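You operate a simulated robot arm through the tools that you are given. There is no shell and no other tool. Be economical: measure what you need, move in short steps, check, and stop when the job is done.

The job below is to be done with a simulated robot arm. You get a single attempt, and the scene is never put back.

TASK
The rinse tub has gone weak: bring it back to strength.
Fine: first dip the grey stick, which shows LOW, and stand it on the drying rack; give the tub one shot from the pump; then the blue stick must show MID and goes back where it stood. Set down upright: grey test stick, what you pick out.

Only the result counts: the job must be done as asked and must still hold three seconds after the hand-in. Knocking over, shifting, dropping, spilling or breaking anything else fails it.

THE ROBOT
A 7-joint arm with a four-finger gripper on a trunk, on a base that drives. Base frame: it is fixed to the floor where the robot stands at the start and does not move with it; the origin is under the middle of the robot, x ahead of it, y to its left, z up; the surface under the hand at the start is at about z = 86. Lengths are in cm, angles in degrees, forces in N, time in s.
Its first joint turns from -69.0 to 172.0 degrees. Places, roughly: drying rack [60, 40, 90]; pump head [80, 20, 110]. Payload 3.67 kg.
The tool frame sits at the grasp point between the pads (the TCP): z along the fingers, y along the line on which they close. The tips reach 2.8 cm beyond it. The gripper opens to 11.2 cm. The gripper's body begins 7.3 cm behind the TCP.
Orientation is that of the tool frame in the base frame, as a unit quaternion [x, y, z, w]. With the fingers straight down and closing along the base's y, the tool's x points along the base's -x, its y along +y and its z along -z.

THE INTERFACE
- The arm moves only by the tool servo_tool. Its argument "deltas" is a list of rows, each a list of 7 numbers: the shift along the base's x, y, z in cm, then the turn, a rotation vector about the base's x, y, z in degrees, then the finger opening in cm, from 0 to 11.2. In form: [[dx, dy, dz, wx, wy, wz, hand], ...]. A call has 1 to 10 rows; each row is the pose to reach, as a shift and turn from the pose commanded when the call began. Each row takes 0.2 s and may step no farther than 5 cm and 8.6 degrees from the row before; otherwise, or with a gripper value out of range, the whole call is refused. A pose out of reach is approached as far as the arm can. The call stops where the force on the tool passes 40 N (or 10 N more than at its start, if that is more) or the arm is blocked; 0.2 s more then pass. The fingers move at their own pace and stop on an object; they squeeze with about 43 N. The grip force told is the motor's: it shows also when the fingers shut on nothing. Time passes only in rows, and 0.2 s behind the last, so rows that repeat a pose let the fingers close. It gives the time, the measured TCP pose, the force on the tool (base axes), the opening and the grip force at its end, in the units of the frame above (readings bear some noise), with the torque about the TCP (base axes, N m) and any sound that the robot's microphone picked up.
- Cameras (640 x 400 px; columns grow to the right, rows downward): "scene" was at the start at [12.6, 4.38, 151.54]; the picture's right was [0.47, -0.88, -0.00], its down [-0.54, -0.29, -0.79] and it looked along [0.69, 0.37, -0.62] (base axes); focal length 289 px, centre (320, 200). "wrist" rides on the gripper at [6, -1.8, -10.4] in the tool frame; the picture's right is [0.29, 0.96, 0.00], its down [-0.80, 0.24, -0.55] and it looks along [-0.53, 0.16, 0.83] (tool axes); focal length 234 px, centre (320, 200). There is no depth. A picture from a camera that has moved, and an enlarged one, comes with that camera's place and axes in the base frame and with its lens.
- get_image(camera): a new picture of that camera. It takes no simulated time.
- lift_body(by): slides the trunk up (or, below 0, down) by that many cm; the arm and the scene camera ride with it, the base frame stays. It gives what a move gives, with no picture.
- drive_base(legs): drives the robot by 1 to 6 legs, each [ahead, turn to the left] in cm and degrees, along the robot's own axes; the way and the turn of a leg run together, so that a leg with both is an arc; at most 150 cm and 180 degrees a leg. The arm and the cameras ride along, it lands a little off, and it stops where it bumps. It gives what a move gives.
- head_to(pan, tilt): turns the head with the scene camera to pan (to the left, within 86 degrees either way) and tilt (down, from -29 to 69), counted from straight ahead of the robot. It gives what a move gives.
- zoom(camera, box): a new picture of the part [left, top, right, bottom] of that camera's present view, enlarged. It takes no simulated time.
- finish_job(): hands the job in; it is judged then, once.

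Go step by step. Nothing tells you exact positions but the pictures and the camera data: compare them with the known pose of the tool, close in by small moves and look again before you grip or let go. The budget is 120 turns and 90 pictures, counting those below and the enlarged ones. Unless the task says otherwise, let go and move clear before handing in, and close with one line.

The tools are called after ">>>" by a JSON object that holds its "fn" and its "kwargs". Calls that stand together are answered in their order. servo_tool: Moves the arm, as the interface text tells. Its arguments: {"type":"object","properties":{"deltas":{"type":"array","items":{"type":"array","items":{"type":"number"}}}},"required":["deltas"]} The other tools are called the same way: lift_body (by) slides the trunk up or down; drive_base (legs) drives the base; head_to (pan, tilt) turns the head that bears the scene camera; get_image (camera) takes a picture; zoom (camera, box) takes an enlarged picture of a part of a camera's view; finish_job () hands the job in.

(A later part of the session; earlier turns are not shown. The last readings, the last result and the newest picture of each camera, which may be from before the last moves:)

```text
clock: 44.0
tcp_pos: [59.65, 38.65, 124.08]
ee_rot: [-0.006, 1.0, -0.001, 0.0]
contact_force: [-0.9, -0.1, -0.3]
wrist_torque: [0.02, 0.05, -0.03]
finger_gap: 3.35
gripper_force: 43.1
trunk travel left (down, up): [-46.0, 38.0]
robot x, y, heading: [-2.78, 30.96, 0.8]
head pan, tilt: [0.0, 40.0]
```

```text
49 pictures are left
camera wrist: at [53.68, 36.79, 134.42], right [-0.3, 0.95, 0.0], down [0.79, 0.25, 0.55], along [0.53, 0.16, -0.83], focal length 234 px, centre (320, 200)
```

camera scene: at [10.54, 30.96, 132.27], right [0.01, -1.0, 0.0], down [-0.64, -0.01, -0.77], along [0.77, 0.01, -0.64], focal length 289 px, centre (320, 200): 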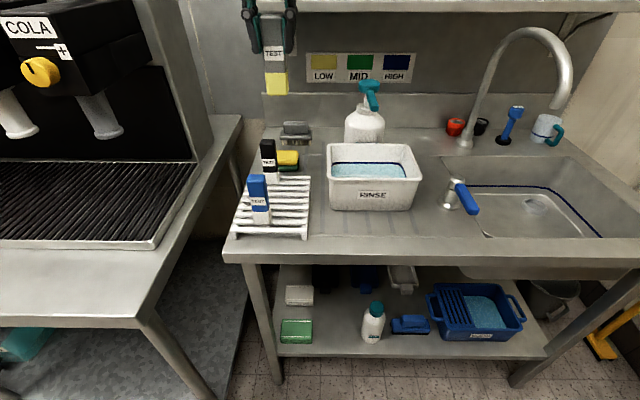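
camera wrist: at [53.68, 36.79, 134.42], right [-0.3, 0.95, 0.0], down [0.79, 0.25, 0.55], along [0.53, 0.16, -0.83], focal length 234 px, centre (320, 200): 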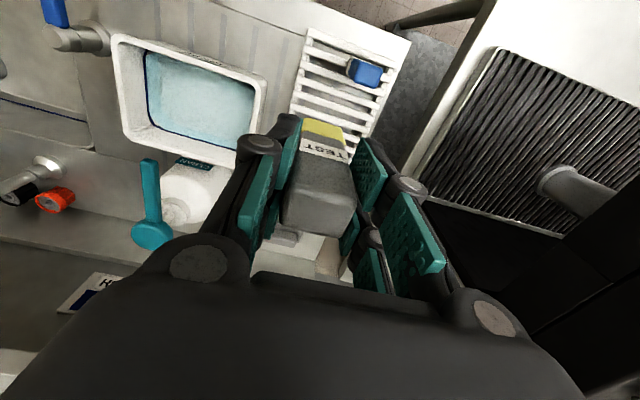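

The robot now faces the rack with the hand above it at (59.7, 38.6). Measuring the bars precisely.

>>> {"fn": "zoom", "kwargs": {"camera": "scene", "box": [220, 160, 320, 240]}}

>>> {"fn": "zoom", "kwargs": {"camera": "scene", "box": [240, 130, 320, 190]}}

```text
5.00 times, centred on (270, 200) of scene
camera zoom: at [10.54, 30.96, 132.27], right [0.01, -1.0, 0.0], down [-0.64, -0.01, -0.77], along [0.77, 0.01, -0.64], focal length 1444 px, centre (570, 200)
```

zoom: 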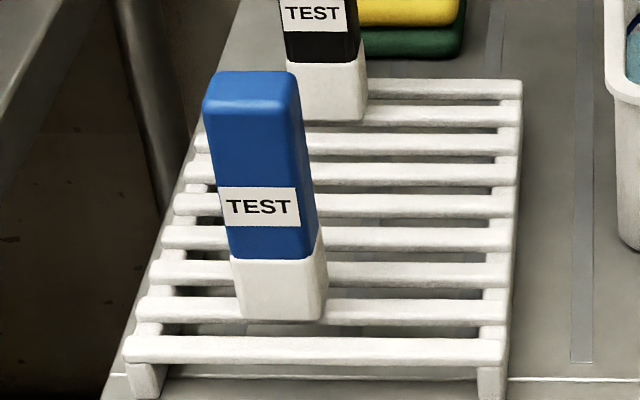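

```text
6.67 times, centred on (280, 160) of scene
camera zoom: at [10.54, 30.96, 132.27], right [0.01, -1.0, 0.0], down [-0.64, -0.01, -0.77], along [0.77, 0.01, -0.64], focal length 1925 px, centre (587, 467)
```

zoom: 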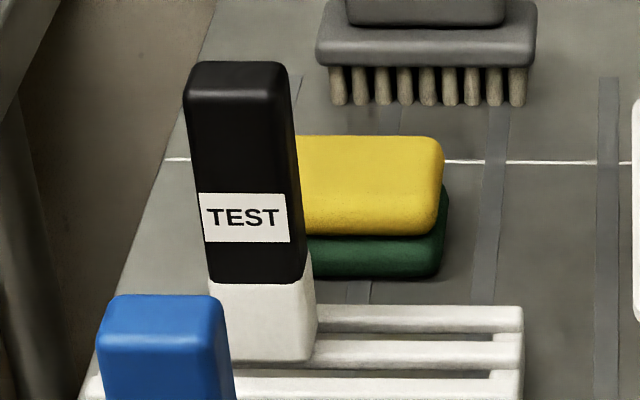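

Bars are pitched 2.34 cm with tops near z 89; the gap between the 4th and 5th bars is at x≈61.3. I'll align there at y 40 and lower part-way.

>>> {"fn": "servo_tool", "kwargs": {"deltas": [[1.5, 1.35, 0, 0, 0, -0.7, 0], [1.5, 1.35, 0, 0, 0, -0.7, 0]]}}

>>> {"fn": "lift_body", "kwargs": {"by": -22}}

>>> {"fn": "get_image", "kwargs": {"camera": "scene"}}

>>> {"fn": "get_image", "kwargs": {"camera": "wrist"}}

```text
clock: 44.6
tcp_pos: [61.18, 39.97, 124.14]
ee_rot: [0.0, 1.0, 0.0, 0.0]
contact_force: [0.3, 0.6, 0.6]
wrist_torque: [0.0, 0.04, -0.01]
finger_gap: 3.31
gripper_force: 43.2
trunk travel left (down, up): [-46.0, 38.0]
robot x, y, heading: [-2.72, 31.05, 0.9]
head pan, tilt: [0.0, 40.0]
```

```text
clock: 46.9
tcp_pos: [61.27, 40.11, 102.11]
ee_rot: [-0.001, 1.0, -0.002, 0.0]
contact_force: [0.4, -0.5, -1.0]
wrist_torque: [0.01, 0.01, 0.0]
finger_gap: 3.32
gripper_force: 43.3
trunk travel left (down, up): [-24.0, 60.0]
robot x, y, heading: [-2.99, 31.26, 0.8]
head pan, tilt: [0.0, 40.0]
```

```text
46 pictures are left
camera scene: at [10.52, 30.97, 110.28], right [0.01, -1.0, 0.0], down [-0.64, -0.01, -0.77], along [0.77, 0.01, -0.64], focal length 289 px, centre (320, 200)
```

scene: 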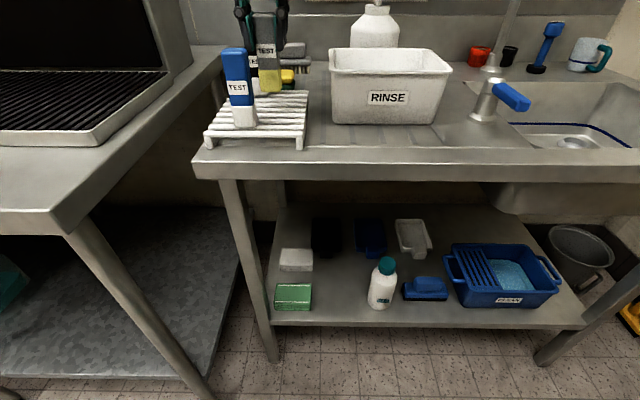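

```text
45 pictures are left
camera wrist: at [55.18, 38.28, 112.42], right [-0.29, 0.96, 0.0], down [0.8, 0.24, 0.55], along [0.53, 0.16, -0.83], focal length 234 px, centre (320, 200)
```

wrist: 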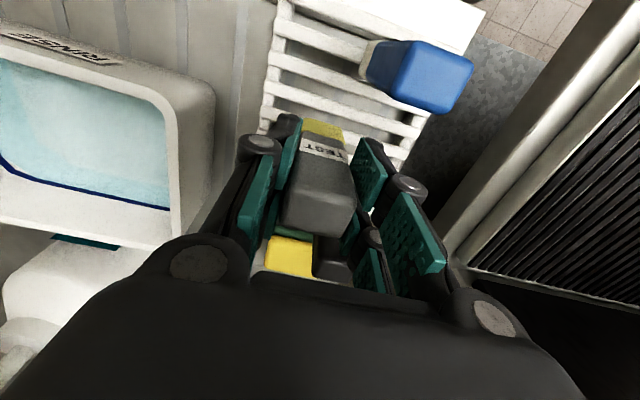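

Nothing touching yet. Zooming to verify the stick's foot against the bars.

>>> {"fn": "zoom", "kwargs": {"camera": "scene", "box": [200, 40, 320, 130]}}

>>> {"fn": "zoom", "kwargs": {"camera": "wrist", "box": [250, 60, 450, 200]}}

```text
4.44 times, centred on (260, 85) of scene
camera zoom: at [10.52, 30.97, 110.28], right [0.01, -1.0, 0.0], down [-0.64, -0.01, -0.77], along [0.77, 0.01, -0.64], focal length 1283 px, centre (587, 711)
```

zoom: 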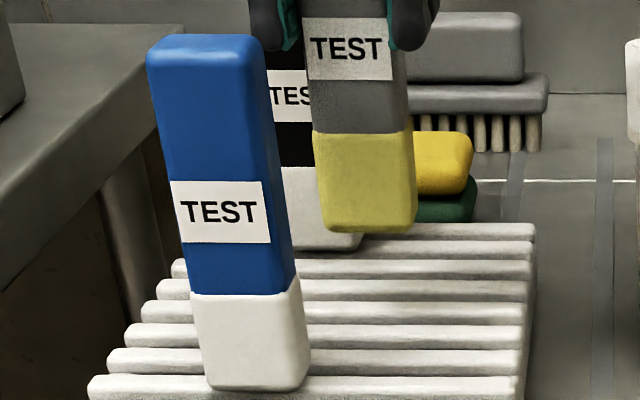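

```text
2.86 times, centred on (350, 130) of wrist
camera zoom: at [55.18, 38.28, 112.42], right [-0.29, 0.96, 0.0], down [0.8, 0.24, 0.55], along [0.53, 0.16, -0.83], focal length 669 px, centre (234, 400)
```

zoom: 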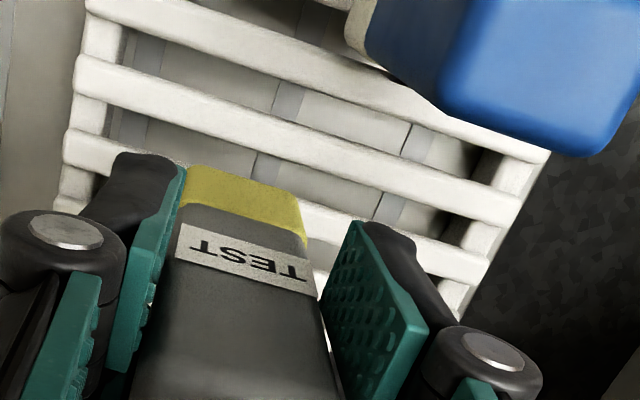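

The foot is about 3.5–4 cm above the bars and well placed. Lowering most of it with the trunk, then feeling for contact with small arm steps.

>>> {"fn": "lift_body", "kwargs": {"by": -2.5}}

>>> {"fn": "servo_tool", "kwargs": {"deltas": [[0, 0, -0.2, 0, 0, 0, 0], [0, 0, -0.4, 0, 0, 0, 0], [0, 0, -0.4, 0, 0, 0, 0]]}}

>>> {"fn": "zoom", "kwargs": {"camera": "scene", "box": [200, 30, 320, 120]}}

```text
clock: 47.6
tcp_pos: [61.18, 40.11, 99.54]
ee_rot: [0.0, 1.0, -0.002, 0.0]
contact_force: [0.0, 0.1, -0.6]
wrist_torque: [0.0, -0.05, 0.0]
finger_gap: 3.34
gripper_force: 42.7
trunk travel left (down, up): [-21.5, 62.5]
robot x, y, heading: [-3.22, 30.99, 0.8]
head pan, tilt: [0.0, 40.0]
```

```text
clock: 48.5
tcp_pos: [61.17, 40.03, 99.2]
ee_rot: [0.0, 1.0, -0.002, -0.001]
contact_force: [0.8, 0.0, -0.8]
wrist_torque: [-0.03, -0.01, 0.04]
finger_gap: 3.33
gripper_force: 43.0
trunk travel left (down, up): [-21.5, 62.5]
robot x, y, heading: [-3.17, 30.85, 0.7]
head pan, tilt: [0.0, 40.0]
```

```text
4.44 times, centred on (260, 75) of scene
camera zoom: at [10.53, 30.97, 107.77], right [0.01, -1.0, 0.0], down [-0.64, -0.01, -0.77], along [0.77, 0.01, -0.64], focal length 1283 px, centre (587, 756)
```

zoom: 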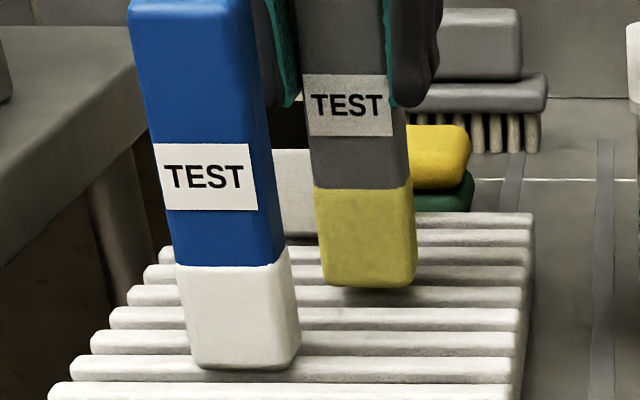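

The foot is still about 1 cm above the bars. Continuing in fine steps.

>>> {"fn": "servo_tool", "kwargs": {"deltas": [[0, 0, -0.2, 0, 0, 0, 0], [0, 0, -0.4, 0, 0, 0, 0], [0, 0, -0.6, 0, 0, 0, 0], [0, 0, -0.7, 0, 0, 0, 0], [0, 0, -0.7, 0, 0, 0, 0]]}}

>>> {"fn": "zoom", "kwargs": {"camera": "scene", "box": [200, 30, 320, 120]}}

```text
clock: 49.6
tcp_pos: [61.15, 40.11, 98.51]
ee_rot: [0.0, 1.0, -0.001, 0.002]
contact_force: [2.9, 1.4, 11.3]
wrist_torque: [0.02, -0.18, 0.03]
finger_gap: 3.33
gripper_force: 43.4
trunk travel left (down, up): [-21.5, 62.5]
robot x, y, heading: [-3.26, 31.22, 1.0]
head pan, tilt: [0.0, 40.0]
```

```text
4.44 times, centred on (260, 75) of scene
camera zoom: at [10.48, 30.98, 107.79], right [0.01, -1.0, 0.0], down [-0.64, -0.01, -0.77], along [0.77, 0.01, -0.64], focal length 1283 px, centre (587, 756)
```

zoom: 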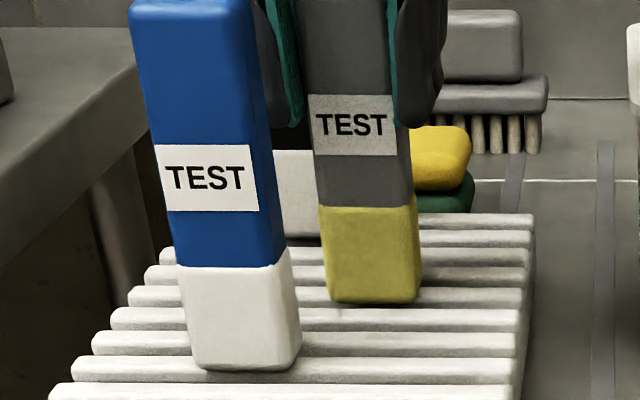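

There is 11 N of contact, so the foot is on the bars. I'll check the foot's placement from the steeper wrist view before letting go.

>>> {"fn": "zoom", "kwargs": {"camera": "wrist", "box": [240, 50, 440, 175]}}

>>> {"fn": "zoom", "kwargs": {"camera": "scene", "box": [250, 70, 310, 110]}}

```text
3.20 times, centred on (340, 112) of wrist
camera zoom: at [55.11, 38.22, 108.92], right [-0.29, 0.96, 0.0], down [0.8, 0.24, 0.55], along [0.53, 0.16, -0.83], focal length 749 px, centre (256, 480)
```

zoom: 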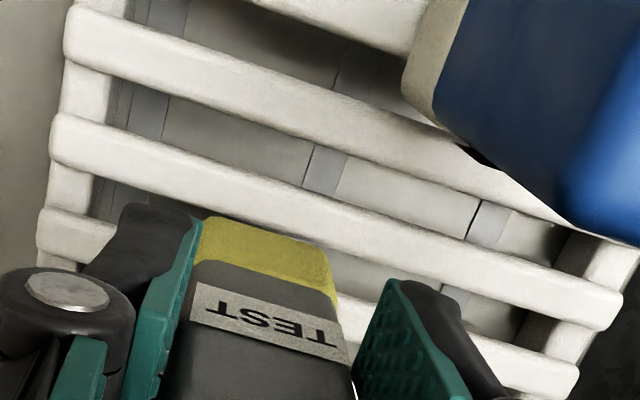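

```text
10.00 times, centred on (280, 90) of scene
camera zoom: at [10.48, 30.98, 107.79], right [0.01, -1.0, 0.0], down [-0.64, -0.01, -0.77], along [0.77, 0.01, -0.64], focal length 2887 px, centre (720, 1300)
```

zoom: 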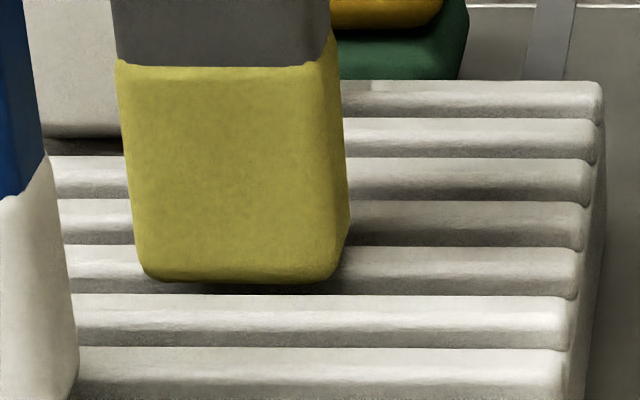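

The foot is centred on a single bar, which is poor support. I'll lift slightly, shift 1.15 cm away from the blue stick to bridge two bars, and lower again.

>>> {"fn": "servo_tool", "kwargs": {"deltas": [[0, 0, 1.0, 0, 0, 0, 0], [0.6, 0, 1.2, 0, 0, 0, 0], [1.15, 0, 1.2, 0, 0, 0, 0], [1.15, 0, 0.6, 0, 0, 0, 0], [1.15, 0, 0.3, 0, 0, 0, 0], [1.15, 0, 0.1, 0, 0, 0, 0], [1.15, 0, 0.0, 0, 0, 0, 0], [1.15, 0, 0.0, 0, 0, 0, 0]]}}

>>> {"fn": "zoom", "kwargs": {"camera": "wrist", "box": [240, 50, 440, 175]}}

>>> {"fn": "zoom", "kwargs": {"camera": "scene", "box": [250, 70, 310, 110]}}

```text
clock: 51.5
tcp_pos: [62.37, 40.11, 98.6]
ee_rot: [-0.001, 1.0, -0.001, 0.001]
contact_force: [2.4, 2.0, 11.5]
wrist_torque: [0.02, -0.18, 0.05]
finger_gap: 3.33
gripper_force: 42.8
trunk travel left (down, up): [-21.5, 62.5]
robot x, y, heading: [-2.78, 31.18, 0.4]
head pan, tilt: [0.0, 40.0]
```

```text
3.20 times, centred on (340, 112) of wrist
camera zoom: at [56.3, 38.31, 108.92], right [-0.29, 0.96, 0.0], down [0.8, 0.24, 0.55], along [0.53, 0.16, -0.83], focal length 749 px, centre (256, 480)
```

zoom: 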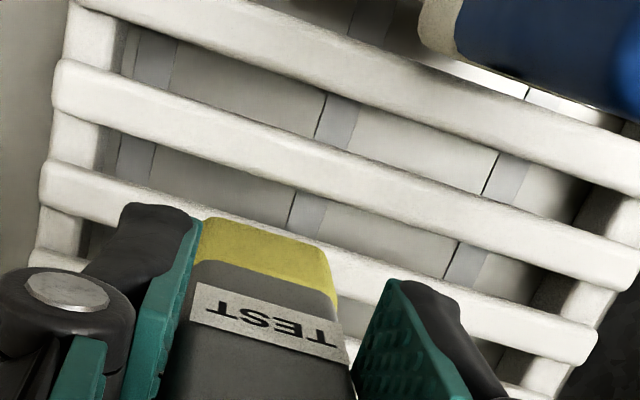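

```text
10.00 times, centred on (280, 90) of scene
camera zoom: at [10.48, 30.98, 107.79], right [0.01, -1.0, 0.0], down [-0.64, -0.01, -0.77], along [0.77, 0.01, -0.64], focal length 2887 px, centre (720, 1300)
```

zoom: 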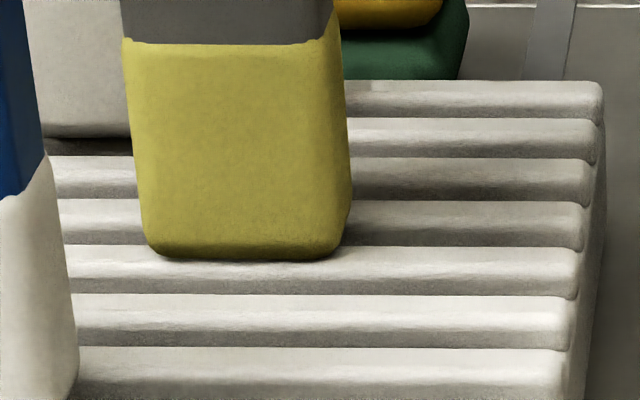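

The front edge now sits on one bar and the back reaches the next. Releasing and rising straight up.

>>> {"fn": "servo_tool", "kwargs": {"deltas": [[0, 0, 0.15, 0, 0, 0, 3.3], [0, 0, 0.15, 0, 0, 0, 4.5], [0, 0, 0.15, 0, 0, 0, 7], [0, 0, 0.15, 0, 0, 0, 7]]}}

>>> {"fn": "lift_body", "kwargs": {"by": 16}}

>>> {"fn": "get_image", "kwargs": {"camera": "scene"}}

>>> {"fn": "get_image", "kwargs": {"camera": "wrist"}}

```text
clock: 52.5
tcp_pos: [62.35, 40.1, 98.81]
ee_rot: [0.0, 1.0, -0.001, 0.0]
contact_force: [0.3, 0.0, -0.5]
wrist_torque: [0.01, 0.0, 0.0]
finger_gap: 6.99
gripper_force: 0.0
trunk travel left (down, up): [-21.5, 62.5]
robot x, y, heading: [-2.89, 30.67, 0.9]
head pan, tilt: [0.0, 40.0]
```

```text
clock: 54.3
tcp_pos: [62.3, 40.14, 114.61]
ee_rot: [0.0, 1.0, -0.002, 0.0]
contact_force: [0.6, 0.0, 0.4]
wrist_torque: [0.0, -0.04, -0.02]
finger_gap: 7.0
gripper_force: 0.0
trunk travel left (down, up): [-37.5, 46.5]
robot x, y, heading: [-3.16, 31.37, 0.5]
head pan, tilt: [0.0, 40.0]
```

```text
36 pictures are left
camera scene: at [10.54, 30.97, 123.76], right [0.01, -1.0, 0.0], down [-0.64, -0.01, -0.77], along [0.77, 0.01, -0.64], focal length 289 px, centre (320, 200)
```

scene: 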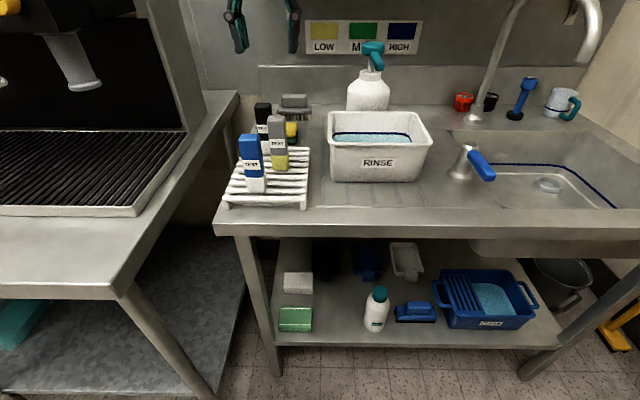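

```text
35 pictures are left
camera wrist: at [56.34, 38.3, 124.92], right [-0.29, 0.96, 0.0], down [0.8, 0.24, 0.55], along [0.53, 0.16, -0.83], focal length 234 px, centre (320, 200)
```

wrist: 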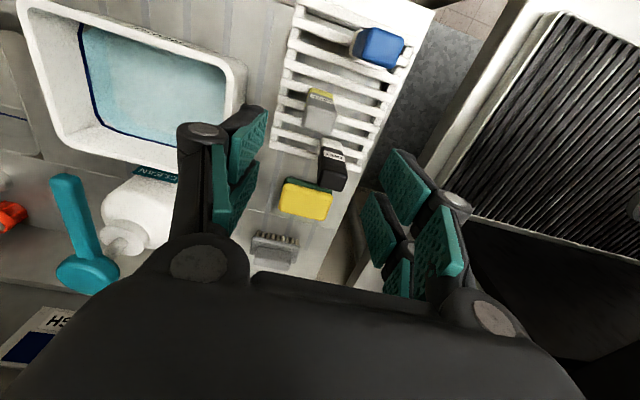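

The grey stick stands on the rack. Next the pump: its head is near (81–82, 20), top about z 110. I'll close the fingers, tilt the hand back to stay clear of the shelf, and come in above it.

>>> {"fn": "lift_body", "kwargs": {"by": 8}}

>>> {"fn": "servo_tool", "kwargs": {"deltas": [[1, -4, 0, 0, -3, 0, 5], [2, -8, 0, 0, -6, 0, 2], [4, -12, 0, 0, -10, 0, 0], [7, -15.5, 0, 0, -15, 0, 0], [10, -18, 0, 0, -20, 0, 0], [13, -20, 0, 0, -25, 0, 0], [13, -20, 0, 0, -25, 0, 0]]}}

>>> {"fn": "head_to", "kwargs": {"pan": -5, "tilt": 15}}

>>> {"fn": "get_image", "kwargs": {"camera": "scene"}}

>>> {"fn": "get_image", "kwargs": {"camera": "wrist"}}

```text
clock: 55.5
tcp_pos: [62.4, 40.16, 122.65]
ee_rot: [0.0, 1.0, -0.002, 0.001]
contact_force: [-0.1, 0.2, 0.2]
wrist_torque: [-0.01, 0.0, -0.01]
finger_gap: 7.0
gripper_force: 0.0
trunk travel left (down, up): [-45.5, 38.5]
robot x, y, heading: [-3.16, 31.01, 0.6]
head pan, tilt: [0.0, 40.0]
```

```text
clock: 57.0
tcp_pos: [75.55, 20.13, 122.74]
ee_rot: [0.0, 0.976, -0.003, 0.217]
contact_force: [0.9, -0.4, -0.4]
wrist_torque: [-0.05, 0.01, -0.02]
finger_gap: 0.0
gripper_force: 35.8
trunk travel left (down, up): [-45.5, 38.5]
robot x, y, heading: [-2.86, 30.82, 0.7]
head pan, tilt: [0.0, 40.0]
```

```text
clock: 57.9
tcp_pos: [75.54, 20.18, 122.61]
ee_rot: [0.001, 0.976, -0.002, 0.217]
contact_force: [0.7, 1.1, -0.1]
wrist_torque: [-0.01, 0.01, 0.0]
finger_gap: 0.0
gripper_force: 36.0
trunk travel left (down, up): [-45.5, 38.5]
robot x, y, heading: [-3.07, 31.05, 0.8]
head pan, tilt: [-5.0, 15.0]
```

```text
34 pictures are left
camera scene: at [11.35, 30.15, 135.72], right [-0.08, -1.0, 0.0], down [-0.26, 0.02, -0.97], along [0.96, -0.07, -0.26], focal length 289 px, centre (320, 200)
```

scene: 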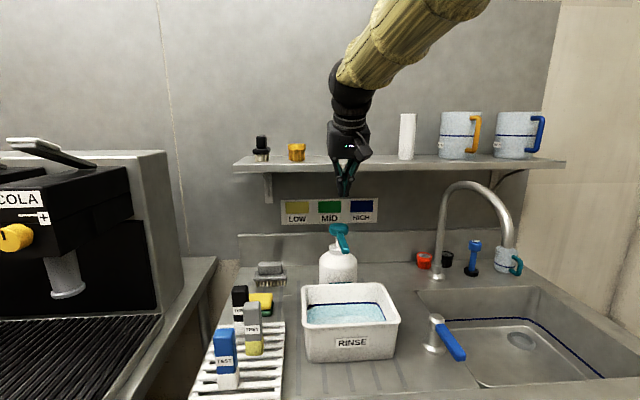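

```text
33 pictures are left
camera wrist: at [65.62, 18.27, 129.51], right [-0.26, 0.96, -0.12], down [0.49, 0.24, 0.84], along [0.83, 0.16, -0.53], focal length 234 px, centre (320, 200)
```

wrist: 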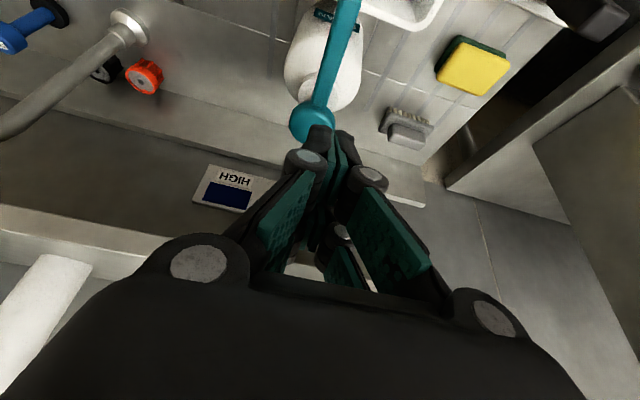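

I'm nearly above the pump. Zooming to refine the head's centre and top height.

>>> {"fn": "zoom", "kwargs": {"camera": "scene", "box": [290, 150, 390, 290]}}

>>> {"fn": "zoom", "kwargs": {"camera": "wrist", "box": [260, 20, 420, 180]}}

```text
2.86 times, centred on (340, 220) of scene
camera zoom: at [11.35, 30.15, 135.72], right [-0.08, -1.0, 0.0], down [-0.26, 0.02, -0.97], along [0.96, -0.07, -0.26], focal length 825 px, centre (263, 143)
```

zoom: 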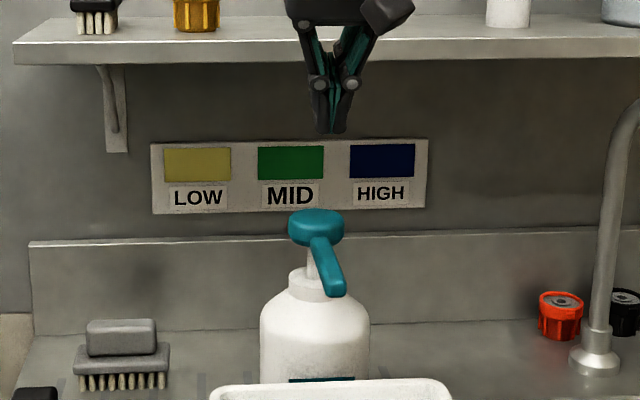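

```text
2.50 times, centred on (340, 100) of wrist
camera zoom: at [65.62, 18.27, 129.51], right [-0.26, 0.96, -0.12], down [0.49, 0.24, 0.84], along [0.83, 0.16, -0.53], focal length 585 px, centre (270, 450)
```

zoom: 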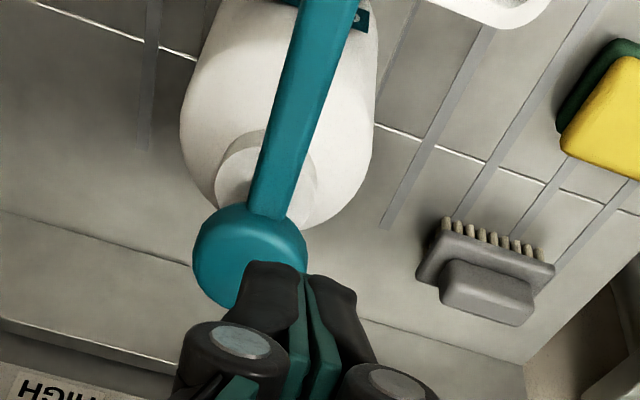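

The head's centre is about (82.5, 19.8) with its top near z 109.4. Moving the fingertips over it and coming down to about 2 cm above.

>>> {"fn": "servo_tool", "kwargs": {"deltas": [[2.8, -0.2, 0, 0, 0, 0, 0], [5.6, -0.35, 0, 0, 0, 0, 0], [5.6, -0.35, 0, 0, 0, 0, 0]]}}

>>> {"fn": "lift_body", "kwargs": {"by": -8.5}}

>>> {"fn": "get_image", "kwargs": {"camera": "wrist"}}

>>> {"fn": "zoom", "kwargs": {"camera": "scene", "box": [280, 110, 400, 230]}}

```text
clock: 58.7
tcp_pos: [80.92, 19.68, 122.61]
ee_rot: [0.0, 0.976, -0.001, 0.216]
contact_force: [0.3, -0.5, 0.1]
wrist_torque: [-0.02, -0.01, 0.01]
finger_gap: 0.0
gripper_force: 35.8
trunk travel left (down, up): [-45.5, 38.5]
robot x, y, heading: [-3.02, 31.17, 0.8]
head pan, tilt: [-5.0, 15.0]
```

```text
clock: 60.0
tcp_pos: [80.96, 19.65, 114.06]
ee_rot: [0.0, 0.976, -0.002, 0.217]
contact_force: [0.1, 0.3, -0.2]
wrist_torque: [-0.02, -0.02, -0.02]
finger_gap: 0.0
gripper_force: 35.4
trunk travel left (down, up): [-37.0, 47.0]
robot x, y, heading: [-3.18, 30.9, 0.7]
head pan, tilt: [-5.0, 15.0]
```

```text
30 pictures are left
camera wrist: at [71.08, 17.87, 120.9], right [-0.26, 0.96, -0.12], down [0.49, 0.24, 0.84], along [0.83, 0.16, -0.53], focal length 234 px, centre (320, 200)
```

wrist: 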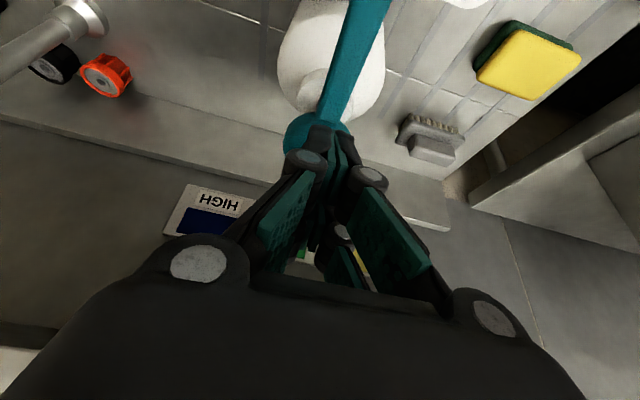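

```text
3.33 times, centred on (340, 170) of scene
camera zoom: at [11.33, 30.16, 127.23], right [-0.08, -1.0, 0.0], down [-0.26, 0.02, -0.97], along [0.96, -0.07, -0.26], focal length 962 px, centre (253, 300)
```

zoom: 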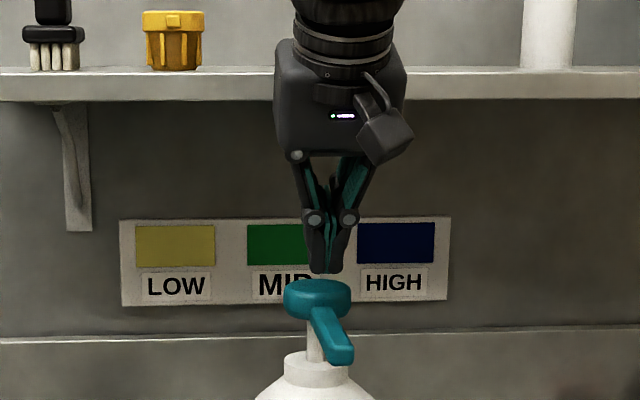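

The tips are about 2 cm above the head and within its disc. Pressing straight down in small steps until full stroke.

>>> {"fn": "servo_tool", "kwargs": {"deltas": [[0, 0.2, -0.6, 0, 0, 0, 0], [0, 0.2, -1.2, 0, 0, 0, 0], [0, 0.2, -1.8, 0, 0, 0, 0], [0, 0.2, -2.2, 0, 0, 0, 0], [0, 0.2, -2.6, 0, 0, 0, 0]]}}

>>> {"fn": "zoom", "kwargs": {"camera": "scene", "box": [280, 110, 400, 230]}}

```text
clock: 61.1
tcp_pos: [81.02, 19.81, 111.48]
ee_rot: [0.0, 0.976, -0.002, 0.216]
contact_force: [-0.5, 0.1, 1.3]
wrist_torque: [0.0, -0.03, -0.03]
finger_gap: 0.01
gripper_force: 35.6
trunk travel left (down, up): [-37.0, 47.0]
robot x, y, heading: [-3.41, 31.1, 0.7]
head pan, tilt: [-5.0, 15.0]
```

```text
3.33 times, centred on (340, 170) of scene
camera zoom: at [11.35, 30.15, 127.22], right [-0.08, -1.0, 0.0], down [-0.26, 0.02, -0.97], along [0.96, -0.07, -0.26], focal length 962 px, centre (253, 300)
```

zoom: 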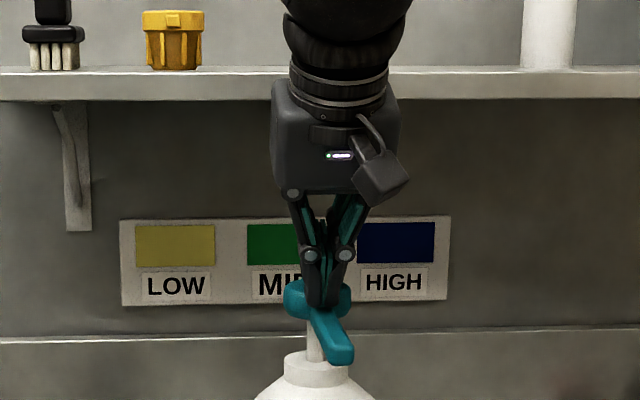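

No contact yet and the tips look in front of the disc. Checking the wrist view.

>>> {"fn": "zoom", "kwargs": {"camera": "wrist", "box": [240, 60, 400, 180]}}

>>> {"fn": "zoom", "kwargs": {"camera": "scene", "box": [310, 170, 360, 220]}}

```text
3.33 times, centred on (320, 120) of wrist
camera zoom: at [71.15, 18.08, 118.31], right [-0.26, 0.96, -0.12], down [0.49, 0.24, 0.84], along [0.83, 0.16, -0.53], focal length 781 px, centre (320, 467)
```

zoom: 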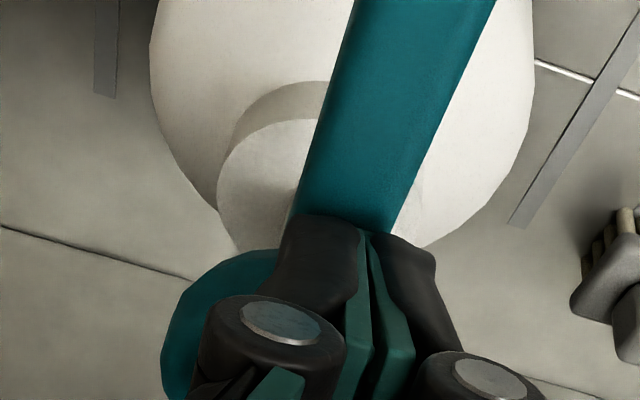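

```text
8.00 times, centred on (335, 195) of scene
camera zoom: at [11.35, 30.15, 127.22], right [-0.08, -1.0, 0.0], down [-0.26, 0.02, -0.97], along [0.96, -0.07, -0.26], focal length 2310 px, centre (200, 240)
```

zoom: 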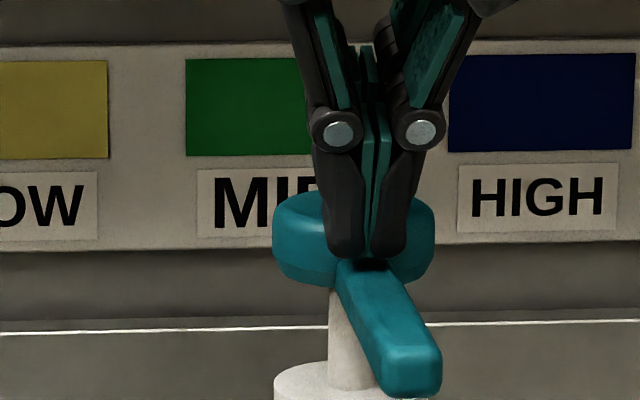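

The tips came down just in front of the disc, over the nozzle root, without touching. I'll rise, go 3 cm further in and 0.4 to the left, then look again.

>>> {"fn": "servo_tool", "kwargs": {"deltas": [[0, 0, 1.5, 0, 0, 0, 0], [0, 0, 3, 0, 0, 0, 0], [1.5, 0.4, 3.2, 0, 0, 0, 0], [3, 0.4, 3.2, 0, 0, 0, 0], [3, 0.4, 3.2, 0, 0, 0, 0]]}}

>>> {"fn": "zoom", "kwargs": {"camera": "wrist", "box": [240, 60, 400, 180]}}

>>> {"fn": "zoom", "kwargs": {"camera": "scene", "box": [310, 170, 360, 220]}}

```text
clock: 62.4
tcp_pos: [83.85, 20.38, 114.71]
ee_rot: [0.001, 0.976, -0.002, 0.217]
contact_force: [0.1, 0.0, -0.6]
wrist_torque: [0.0, 0.0, 0.05]
finger_gap: 0.0
gripper_force: 36.1
trunk travel left (down, up): [-37.0, 47.0]
robot x, y, heading: [-2.73, 31.17, 0.8]
head pan, tilt: [-5.0, 15.0]
```

```text
3.33 times, centred on (320, 120) of wrist
camera zoom: at [74.1, 18.51, 121.55], right [-0.26, 0.96, -0.12], down [0.49, 0.24, 0.84], along [0.83, 0.16, -0.53], focal length 781 px, centre (320, 467)
```

zoom: 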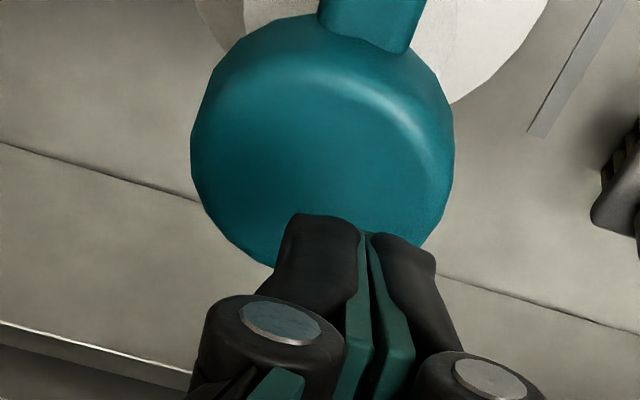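

```text
8.00 times, centred on (335, 195) of scene
camera zoom: at [11.33, 30.15, 127.23], right [-0.08, -1.0, 0.0], down [-0.26, 0.02, -0.97], along [0.96, -0.07, -0.26], focal length 2310 px, centre (200, 240)
```

zoom: 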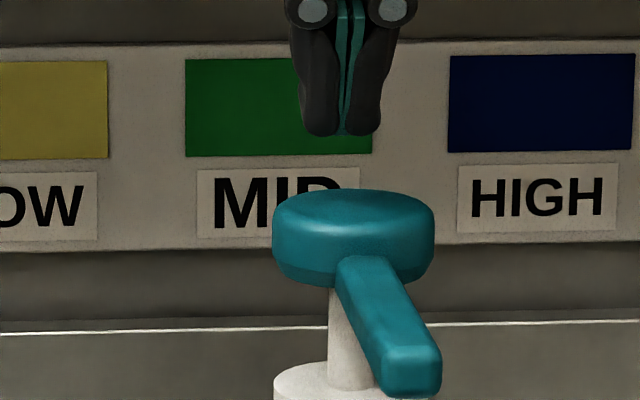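

Now the tips are over the disc and about 2 cm above it. Pressing down in fine steps, watching the force.

>>> {"fn": "servo_tool", "kwargs": {"deltas": [[-0.2, -0.3, -0.7, 0, 0, 0, 0], [-0.2, -0.3, -1.4, 0, 0, 0, 0], [-0.2, -0.3, -2.0, 0, 0, 0, 0], [-0.2, -0.3, -2.5, 0, 0, 0, 0], [-0.2, -0.3, -3.0, 0, 0, 0, 0]]}}

>>> {"fn": "zoom", "kwargs": {"camera": "scene", "box": [310, 170, 360, 220]}}

```text
clock: 63.5
tcp_pos: [83.74, 19.94, 111.72]
ee_rot: [0.001, 0.976, -0.001, 0.216]
contact_force: [-0.7, 0.1, 0.6]
wrist_torque: [-0.02, -0.04, 0.03]
finger_gap: 0.01
gripper_force: 35.6
trunk travel left (down, up): [-37.0, 47.0]
robot x, y, heading: [-3.23, 30.96, 0.4]
head pan, tilt: [-5.0, 15.0]
```

```text
8.00 times, centred on (335, 195) of scene
camera zoom: at [11.34, 30.16, 127.23], right [-0.08, -1.0, 0.0], down [-0.26, 0.02, -0.97], along [0.96, -0.07, -0.26], focal length 2310 px, centre (200, 240)
```

zoom: 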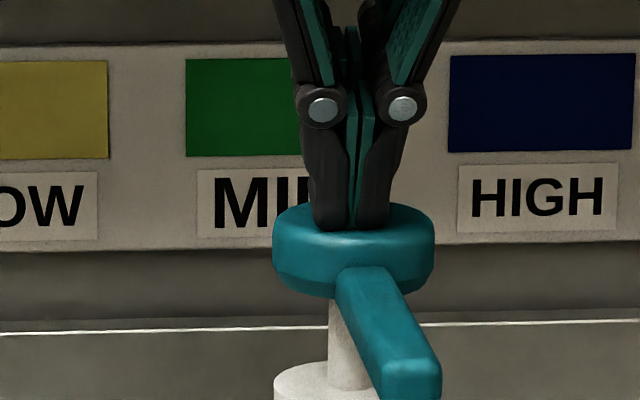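

The head is being pressed, centred, about 0.4 cm down so far. Continuing the stroke to the bottom.

>>> {"fn": "servo_tool", "kwargs": {"deltas": [[0, 0, -0.5, 0, 0, 0, 0], [0, 0, -1.0, 0, 0, 0, 0], [0, 0, -1.4, 0, 0, 0, 0], [0, 0, -1.4, 0, 0, 0, 0]]}}

>>> {"fn": "get_image", "kwargs": {"camera": "scene"}}

```text
clock: 64.5
tcp_pos: [83.83, 20.0, 110.34]
ee_rot: [0.001, 0.976, -0.001, 0.216]
contact_force: [0.5, -0.6, 2.4]
wrist_torque: [-0.04, 0.05, 0.06]
finger_gap: 0.6
gripper_force: 35.9
trunk travel left (down, up): [-37.0, 47.0]
robot x, y, heading: [-2.93, 31.08, 0.7]
head pan, tilt: [-5.0, 15.0]
heard: click
```

```text
22 pictures are left
camera scene: at [11.33, 30.15, 127.23], right [-0.08, -1.0, 0.0], down [-0.26, 0.02, -0.97], along [0.96, -0.07, -0.26], focal length 289 px, centre (320, 200)
```

scene: 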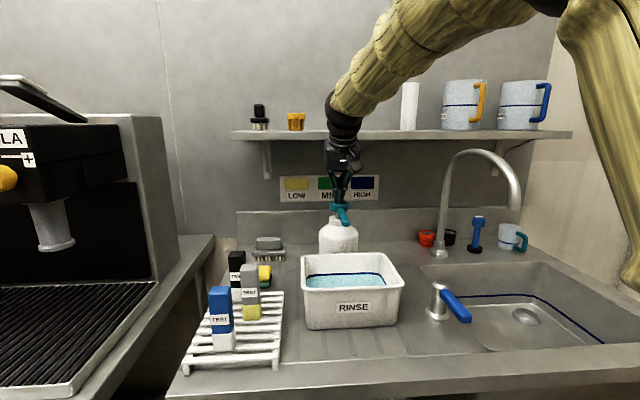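

A click: one shot given. Rising straight off the head with no second press.

>>> {"fn": "servo_tool", "kwargs": {"deltas": [[0, 0, 2, 0, 0, 0, 0], [0, 0, 5, 0, 0, 0, 0], [0, 0, 9, 0, 0, 0, 0], [-3, 1, 12, 0, 4, 0, 0], [-6, 4, 12, 0, 8, 0, 2], [-9, 8, 12, 0, 13, 0, 4], [-12, 12, 12, 0, 18, 0, 6], [-15, 15.5, 12, 0, 23, 0, 8], [-18, 19, 12, 0, 25, 0, 8], [-20, 21, 12, 0, 25, 0, 8]]}}

>>> {"fn": "get_image", "kwargs": {"camera": "scene"}}

```text
clock: 66.8
tcp_pos: [63.79, 40.93, 122.25]
ee_rot: [0.001, 1.0, 0.0, 0.0]
contact_force: [0.4, 0.6, 0.4]
wrist_torque: [-0.03, 0.02, 0.07]
finger_gap: 7.98
gripper_force: 0.2
trunk travel left (down, up): [-37.0, 47.0]
robot x, y, heading: [-2.61, 30.87, 0.8]
head pan, tilt: [-5.0, 15.0]
```

```text
21 pictures are left
camera scene: at [11.31, 30.13, 127.26], right [-0.08, -1.0, 0.0], down [-0.25, 0.02, -0.97], along [0.96, -0.08, -0.26], focal length 289 px, centre (320, 200)
```

scene: 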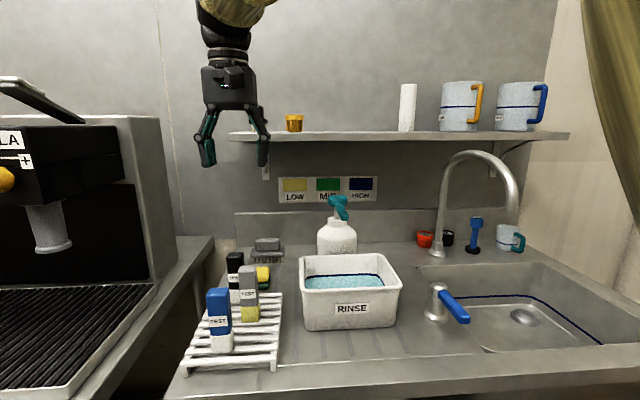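

The pump sprang back and everything stands. Moving above the blue stick at about (55.5, 43.3).

>>> {"fn": "servo_tool", "kwargs": {"deltas": [[-4, 1.2, 0, 0, 0, 0, 8], [-8.3, 2.4, 0, 0, 0, 0, 8], [-8.3, 2.4, 0, 0, 0, 0, 8]]}}

>>> {"fn": "lift_body", "kwargs": {"by": -10}}

>>> {"fn": "get_image", "kwargs": {"camera": "wrist"}}

```text
clock: 67.5
tcp_pos: [55.25, 43.61, 122.22]
ee_rot: [-0.001, 1.0, -0.003, 0.001]
contact_force: [-1.0, 1.2, 0.2]
wrist_torque: [-0.04, -0.04, 0.0]
finger_gap: 7.99
gripper_force: 0.1
trunk travel left (down, up): [-37.0, 47.0]
robot x, y, heading: [-3.05, 30.89, 0.8]
head pan, tilt: [-5.0, 15.0]
```

```text
clock: 68.9
tcp_pos: [55.32, 43.51, 112.28]
ee_rot: [0.001, 1.0, -0.002, -0.001]
contact_force: [0.0, 0.0, 0.6]
wrist_torque: [0.02, -0.02, -0.02]
finger_gap: 7.97
gripper_force: 0.1
trunk travel left (down, up): [-27.0, 57.0]
robot x, y, heading: [-2.97, 30.95, 0.8]
head pan, tilt: [-5.0, 15.0]
```

```text
20 pictures are left
camera wrist: at [49.43, 41.7, 122.53], right [-0.29, 0.96, 0.0], down [0.8, 0.24, 0.55], along [0.53, 0.16, -0.83], focal length 234 px, centre (320, 200)
```

wrist: 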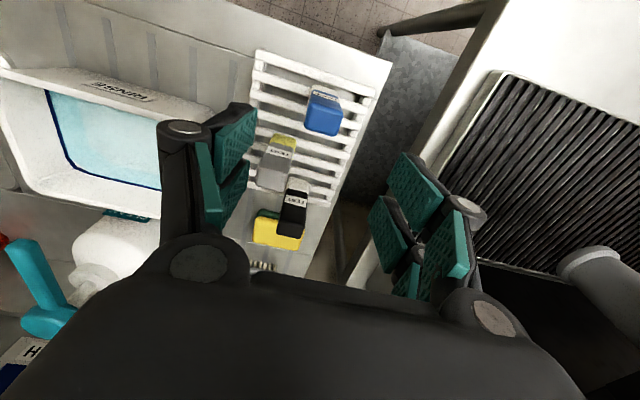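

Zooming on the blue stick's top to refine.

>>> {"fn": "zoom", "kwargs": {"camera": "wrist", "box": [240, 50, 400, 210]}}

```text
2.50 times, centred on (320, 130) of wrist
camera zoom: at [49.43, 41.7, 122.53], right [-0.29, 0.96, 0.0], down [0.8, 0.24, 0.55], along [0.53, 0.16, -0.83], focal length 585 px, centre (320, 375)
```

zoom: 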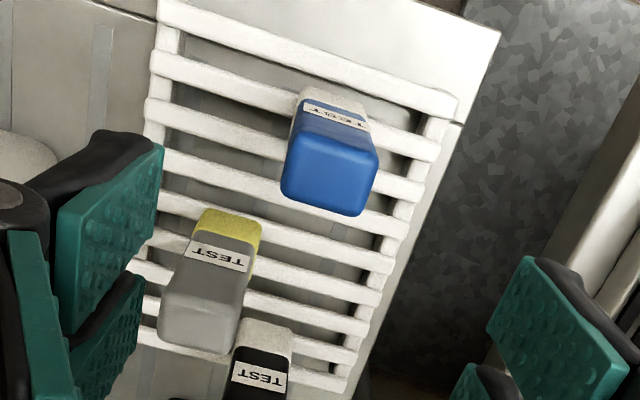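

The blue stick's centre works out to about (55.4, 43.5), right under the hand. Lowering around it.

>>> {"fn": "lift_body", "kwargs": {"by": -13.6}}

>>> {"fn": "get_image", "kwargs": {"camera": "wrist"}}

```text
clock: 70.5
tcp_pos: [55.5, 43.57, 98.5]
ee_rot: [0.0, 1.0, -0.002, 0.0]
contact_force: [-0.2, -0.1, -0.2]
wrist_torque: [0.02, 0.0, -0.02]
finger_gap: 7.99
gripper_force: 0.1
trunk travel left (down, up): [-13.4, 70.6]
robot x, y, heading: [-2.83, 31.03, 0.5]
head pan, tilt: [-5.0, 15.0]
```

```text
18 pictures are left
camera wrist: at [49.44, 41.7, 108.93], right [-0.29, 0.96, 0.0], down [0.8, 0.24, 0.55], along [0.53, 0.16, -0.83], focal length 234 px, centre (320, 200)
```

wrist: 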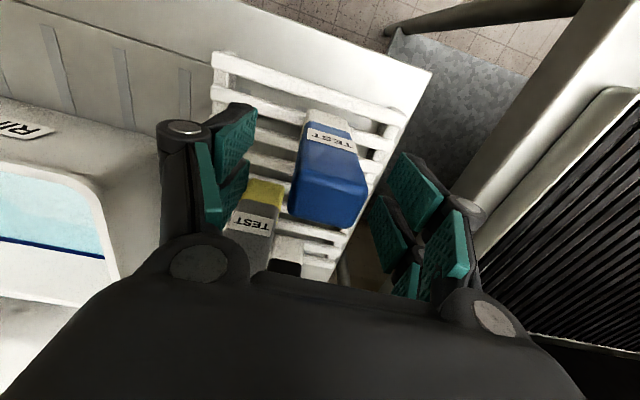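

The stick is between the pads; a small 0.2 cm correction, then closing.

>>> {"fn": "servo_tool", "kwargs": {"deltas": [[-0.2, 0.25, 0, 0, 0, 0, 5], [-0.2, 0.25, 0, 0, 0, 0, 4], [-0.2, 0.25, 0, 0, 0, 0, 2], [-0.2, 0.25, 0, 0, 0, 0, 0], [-0.2, 0.25, 0, 0, 0, 0, 0]]}}

>>> {"fn": "lift_body", "kwargs": {"by": 16}}

>>> {"fn": "get_image", "kwargs": {"camera": "wrist"}}

```text
clock: 71.7
tcp_pos: [55.34, 43.81, 98.52]
ee_rot: [0.0, 1.0, -0.001, 0.001]
contact_force: [-0.5, -0.5, 0.0]
wrist_torque: [0.06, 0.07, -0.01]
finger_gap: 3.32
gripper_force: 42.9
trunk travel left (down, up): [-13.4, 70.6]
robot x, y, heading: [-2.85, 30.79, 0.5]
head pan, tilt: [-5.0, 15.0]
```

```text
clock: 73.5
tcp_pos: [55.29, 43.81, 114.51]
ee_rot: [0.0, 1.0, -0.003, 0.0]
contact_force: [0.1, -0.4, -0.3]
wrist_torque: [-0.01, 0.02, 0.01]
finger_gap: 3.32
gripper_force: 43.5
trunk travel left (down, up): [-29.4, 54.6]
robot x, y, heading: [-2.92, 30.78, 0.5]
head pan, tilt: [-5.0, 15.0]
```

```text
17 pictures are left
camera wrist: at [49.24, 41.95, 124.86], right [-0.29, 0.96, 0.0], down [0.8, 0.24, 0.55], along [0.53, 0.16, -0.83], focal length 234 px, centre (320, 200)
```

wrist: 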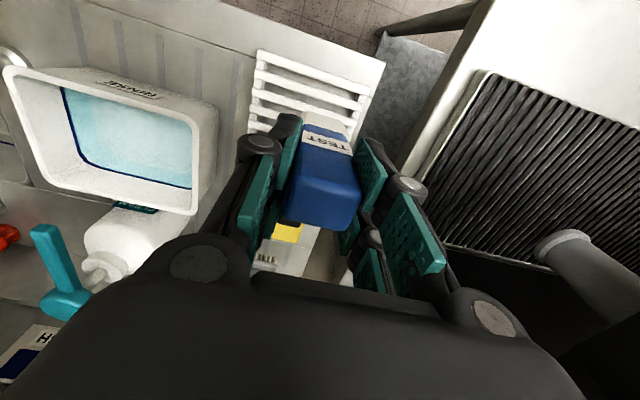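

Holding the blue stick, lifted clear (return spot: TCP 55.34, 43.81, 98.5). Moving over the tub's front right at (65.8, 15.2) as before.

>>> {"fn": "servo_tool", "kwargs": {"deltas": [[0.5, -3.5, 1, 0, 0, 0, 0], [1, -8, 2, 0, 0, 0, 0], [2, -12.5, 2, 0, 0, 0, 0], [4, -16.5, 2, 0, 0, 0, 0], [6, -20.5, 2, 0, 0, 0, 0], [8, -24.5, 2, 0, 0, 0, 0], [10.5, -28.6, 2, 0, 0, 0, 0], [10.5, -28.6, 2, 0, 0, 0, 0]]}}

>>> {"fn": "head_to", "kwargs": {"pan": -10, "tilt": 30}}

>>> {"fn": "get_image", "kwargs": {"camera": "scene"}}

>>> {"fn": "get_image", "kwargs": {"camera": "wrist"}}

```text
clock: 75.3
tcp_pos: [65.93, 15.11, 116.51]
ee_rot: [0.0, 1.0, -0.001, 0.0]
contact_force: [1.4, -0.1, -1.3]
wrist_torque: [0.02, 0.04, -0.02]
finger_gap: 3.34
gripper_force: 42.4
trunk travel left (down, up): [-29.4, 54.6]
robot x, y, heading: [-3.29, 30.76, 0.8]
head pan, tilt: [-5.0, 15.0]
```

```text
clock: 76.1
tcp_pos: [65.89, 14.95, 116.58]
ee_rot: [0.0, 1.0, -0.002, 0.0]
contact_force: [0.2, -0.8, -0.9]
wrist_torque: [0.01, -0.03, 0.0]
finger_gap: 3.37
gripper_force: 42.9
trunk travel left (down, up): [-29.4, 54.6]
robot x, y, heading: [-3.02, 30.54, 0.7]
head pan, tilt: [-10.0, 30.0]
```

```text
16 pictures are left
camera scene: at [10.96, 29.38, 117.21], right [-0.16, -0.99, 0.0], down [-0.49, 0.08, -0.87], along [0.85, -0.14, -0.5], focal length 289 px, centre (320, 200)
```

scene: 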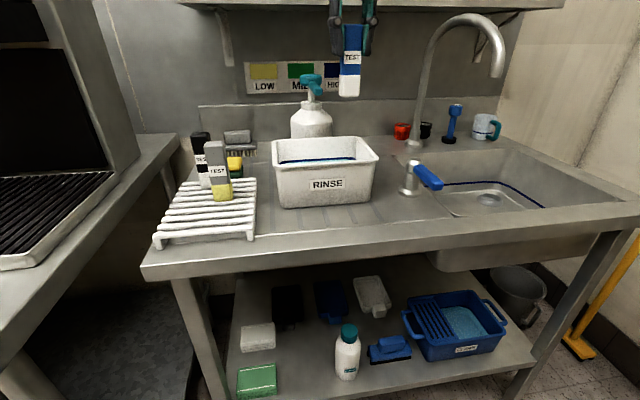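

```text
15 pictures are left
camera wrist: at [59.87, 13.24, 126.97], right [-0.29, 0.96, 0.0], down [0.8, 0.24, 0.55], along [0.53, 0.16, -0.83], focal length 234 px, centre (320, 200)
```

wrist: 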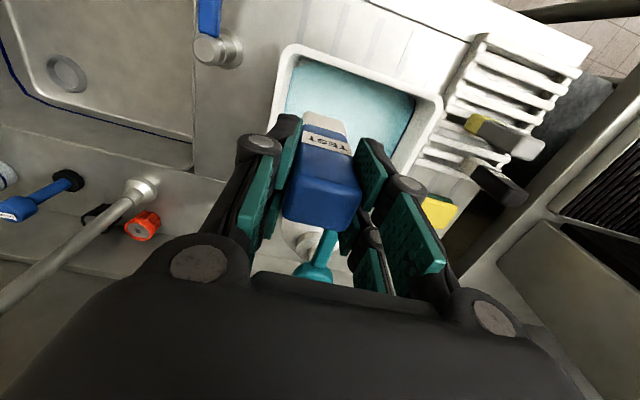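

Same spot as the first dip. Lowering into the water and holding.

>>> {"fn": "lift_body", "kwargs": {"by": -12}}

>>> {"fn": "lift_body", "kwargs": {"by": -6.4}}

>>> {"fn": "servo_tool", "kwargs": {"deltas": [[0, 0, 0, 0, 0, 0, 0], [0, 0, 0, 0, 0, 0, 0], [0, 0, 0, 0, 0, 0, 0], [0, 0, 0, 0, 0, 0, 0], [0, 0, 0, 0, 0, 0, 0], [0, 0, 0, 0, 0, 0, 0], [0, 0, 0, 0, 0, 0, 0], [0, 0, 0, 0, 0, 0, 0], [0, 0, 0, 0, 0, 0, 0], [0, 0, 0, 0, 0, 0, 0]]}}

>>> {"fn": "lift_body", "kwargs": {"by": 18.4}}

>>> {"fn": "get_image", "kwargs": {"camera": "scene"}}

```text
clock: 77.6
tcp_pos: [65.91, 15.1, 104.64]
ee_rot: [0.0, 1.0, -0.001, -0.001]
contact_force: [0.1, 0.1, -1.8]
wrist_torque: [0.01, -0.04, 0.02]
finger_gap: 3.35
gripper_force: 43.5
trunk travel left (down, up): [-17.4, 66.6]
robot x, y, heading: [-2.87, 30.96, 0.8]
head pan, tilt: [-10.0, 30.0]
```

```text
clock: 78.6
tcp_pos: [65.85, 15.17, 98.34]
ee_rot: [0.001, 1.0, -0.001, 0.0]
contact_force: [-0.3, 0.2, -0.8]
wrist_torque: [0.02, -0.02, -0.02]
finger_gap: 3.35
gripper_force: 42.9
trunk travel left (down, up): [-11.0, 73.0]
robot x, y, heading: [-2.87, 30.83, 0.7]
head pan, tilt: [-10.0, 30.0]
```

```text
clock: 80.8
tcp_pos: [65.89, 15.01, 98.22]
ee_rot: [0.0, 1.0, -0.002, 0.0]
contact_force: [-0.6, 0.3, -0.8]
wrist_torque: [0.04, 0.01, -0.01]
finger_gap: 3.34
gripper_force: 43.0
trunk travel left (down, up): [-11.0, 73.0]
robot x, y, heading: [-3.09, 30.87, 0.6]
head pan, tilt: [-10.0, 30.0]
```

```text
clock: 82.9
tcp_pos: [65.83, 15.07, 116.48]
ee_rot: [0.0, 1.0, -0.002, 0.001]
contact_force: [0.4, -0.1, -1.3]
wrist_torque: [-0.05, 0.01, -0.01]
finger_gap: 3.29
gripper_force: 42.9
trunk travel left (down, up): [-29.4, 54.6]
robot x, y, heading: [-2.97, 30.99, 0.7]
head pan, tilt: [-10.0, 30.0]
```

```text
14 pictures are left
camera scene: at [10.97, 29.38, 117.19], right [-0.16, -0.99, 0.0], down [-0.49, 0.08, -0.87], along [0.85, -0.14, -0.5], focal length 289 px, centre (320, 200)
```

scene: 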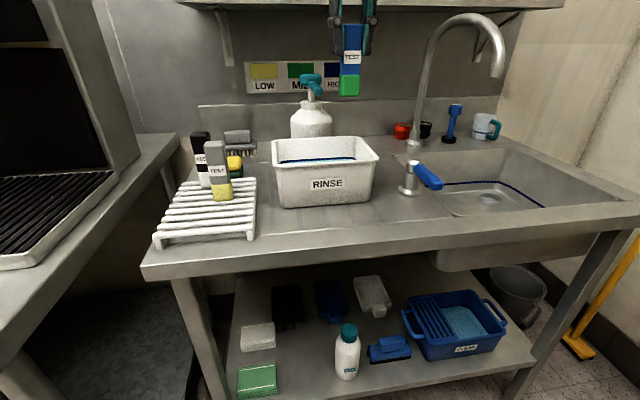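

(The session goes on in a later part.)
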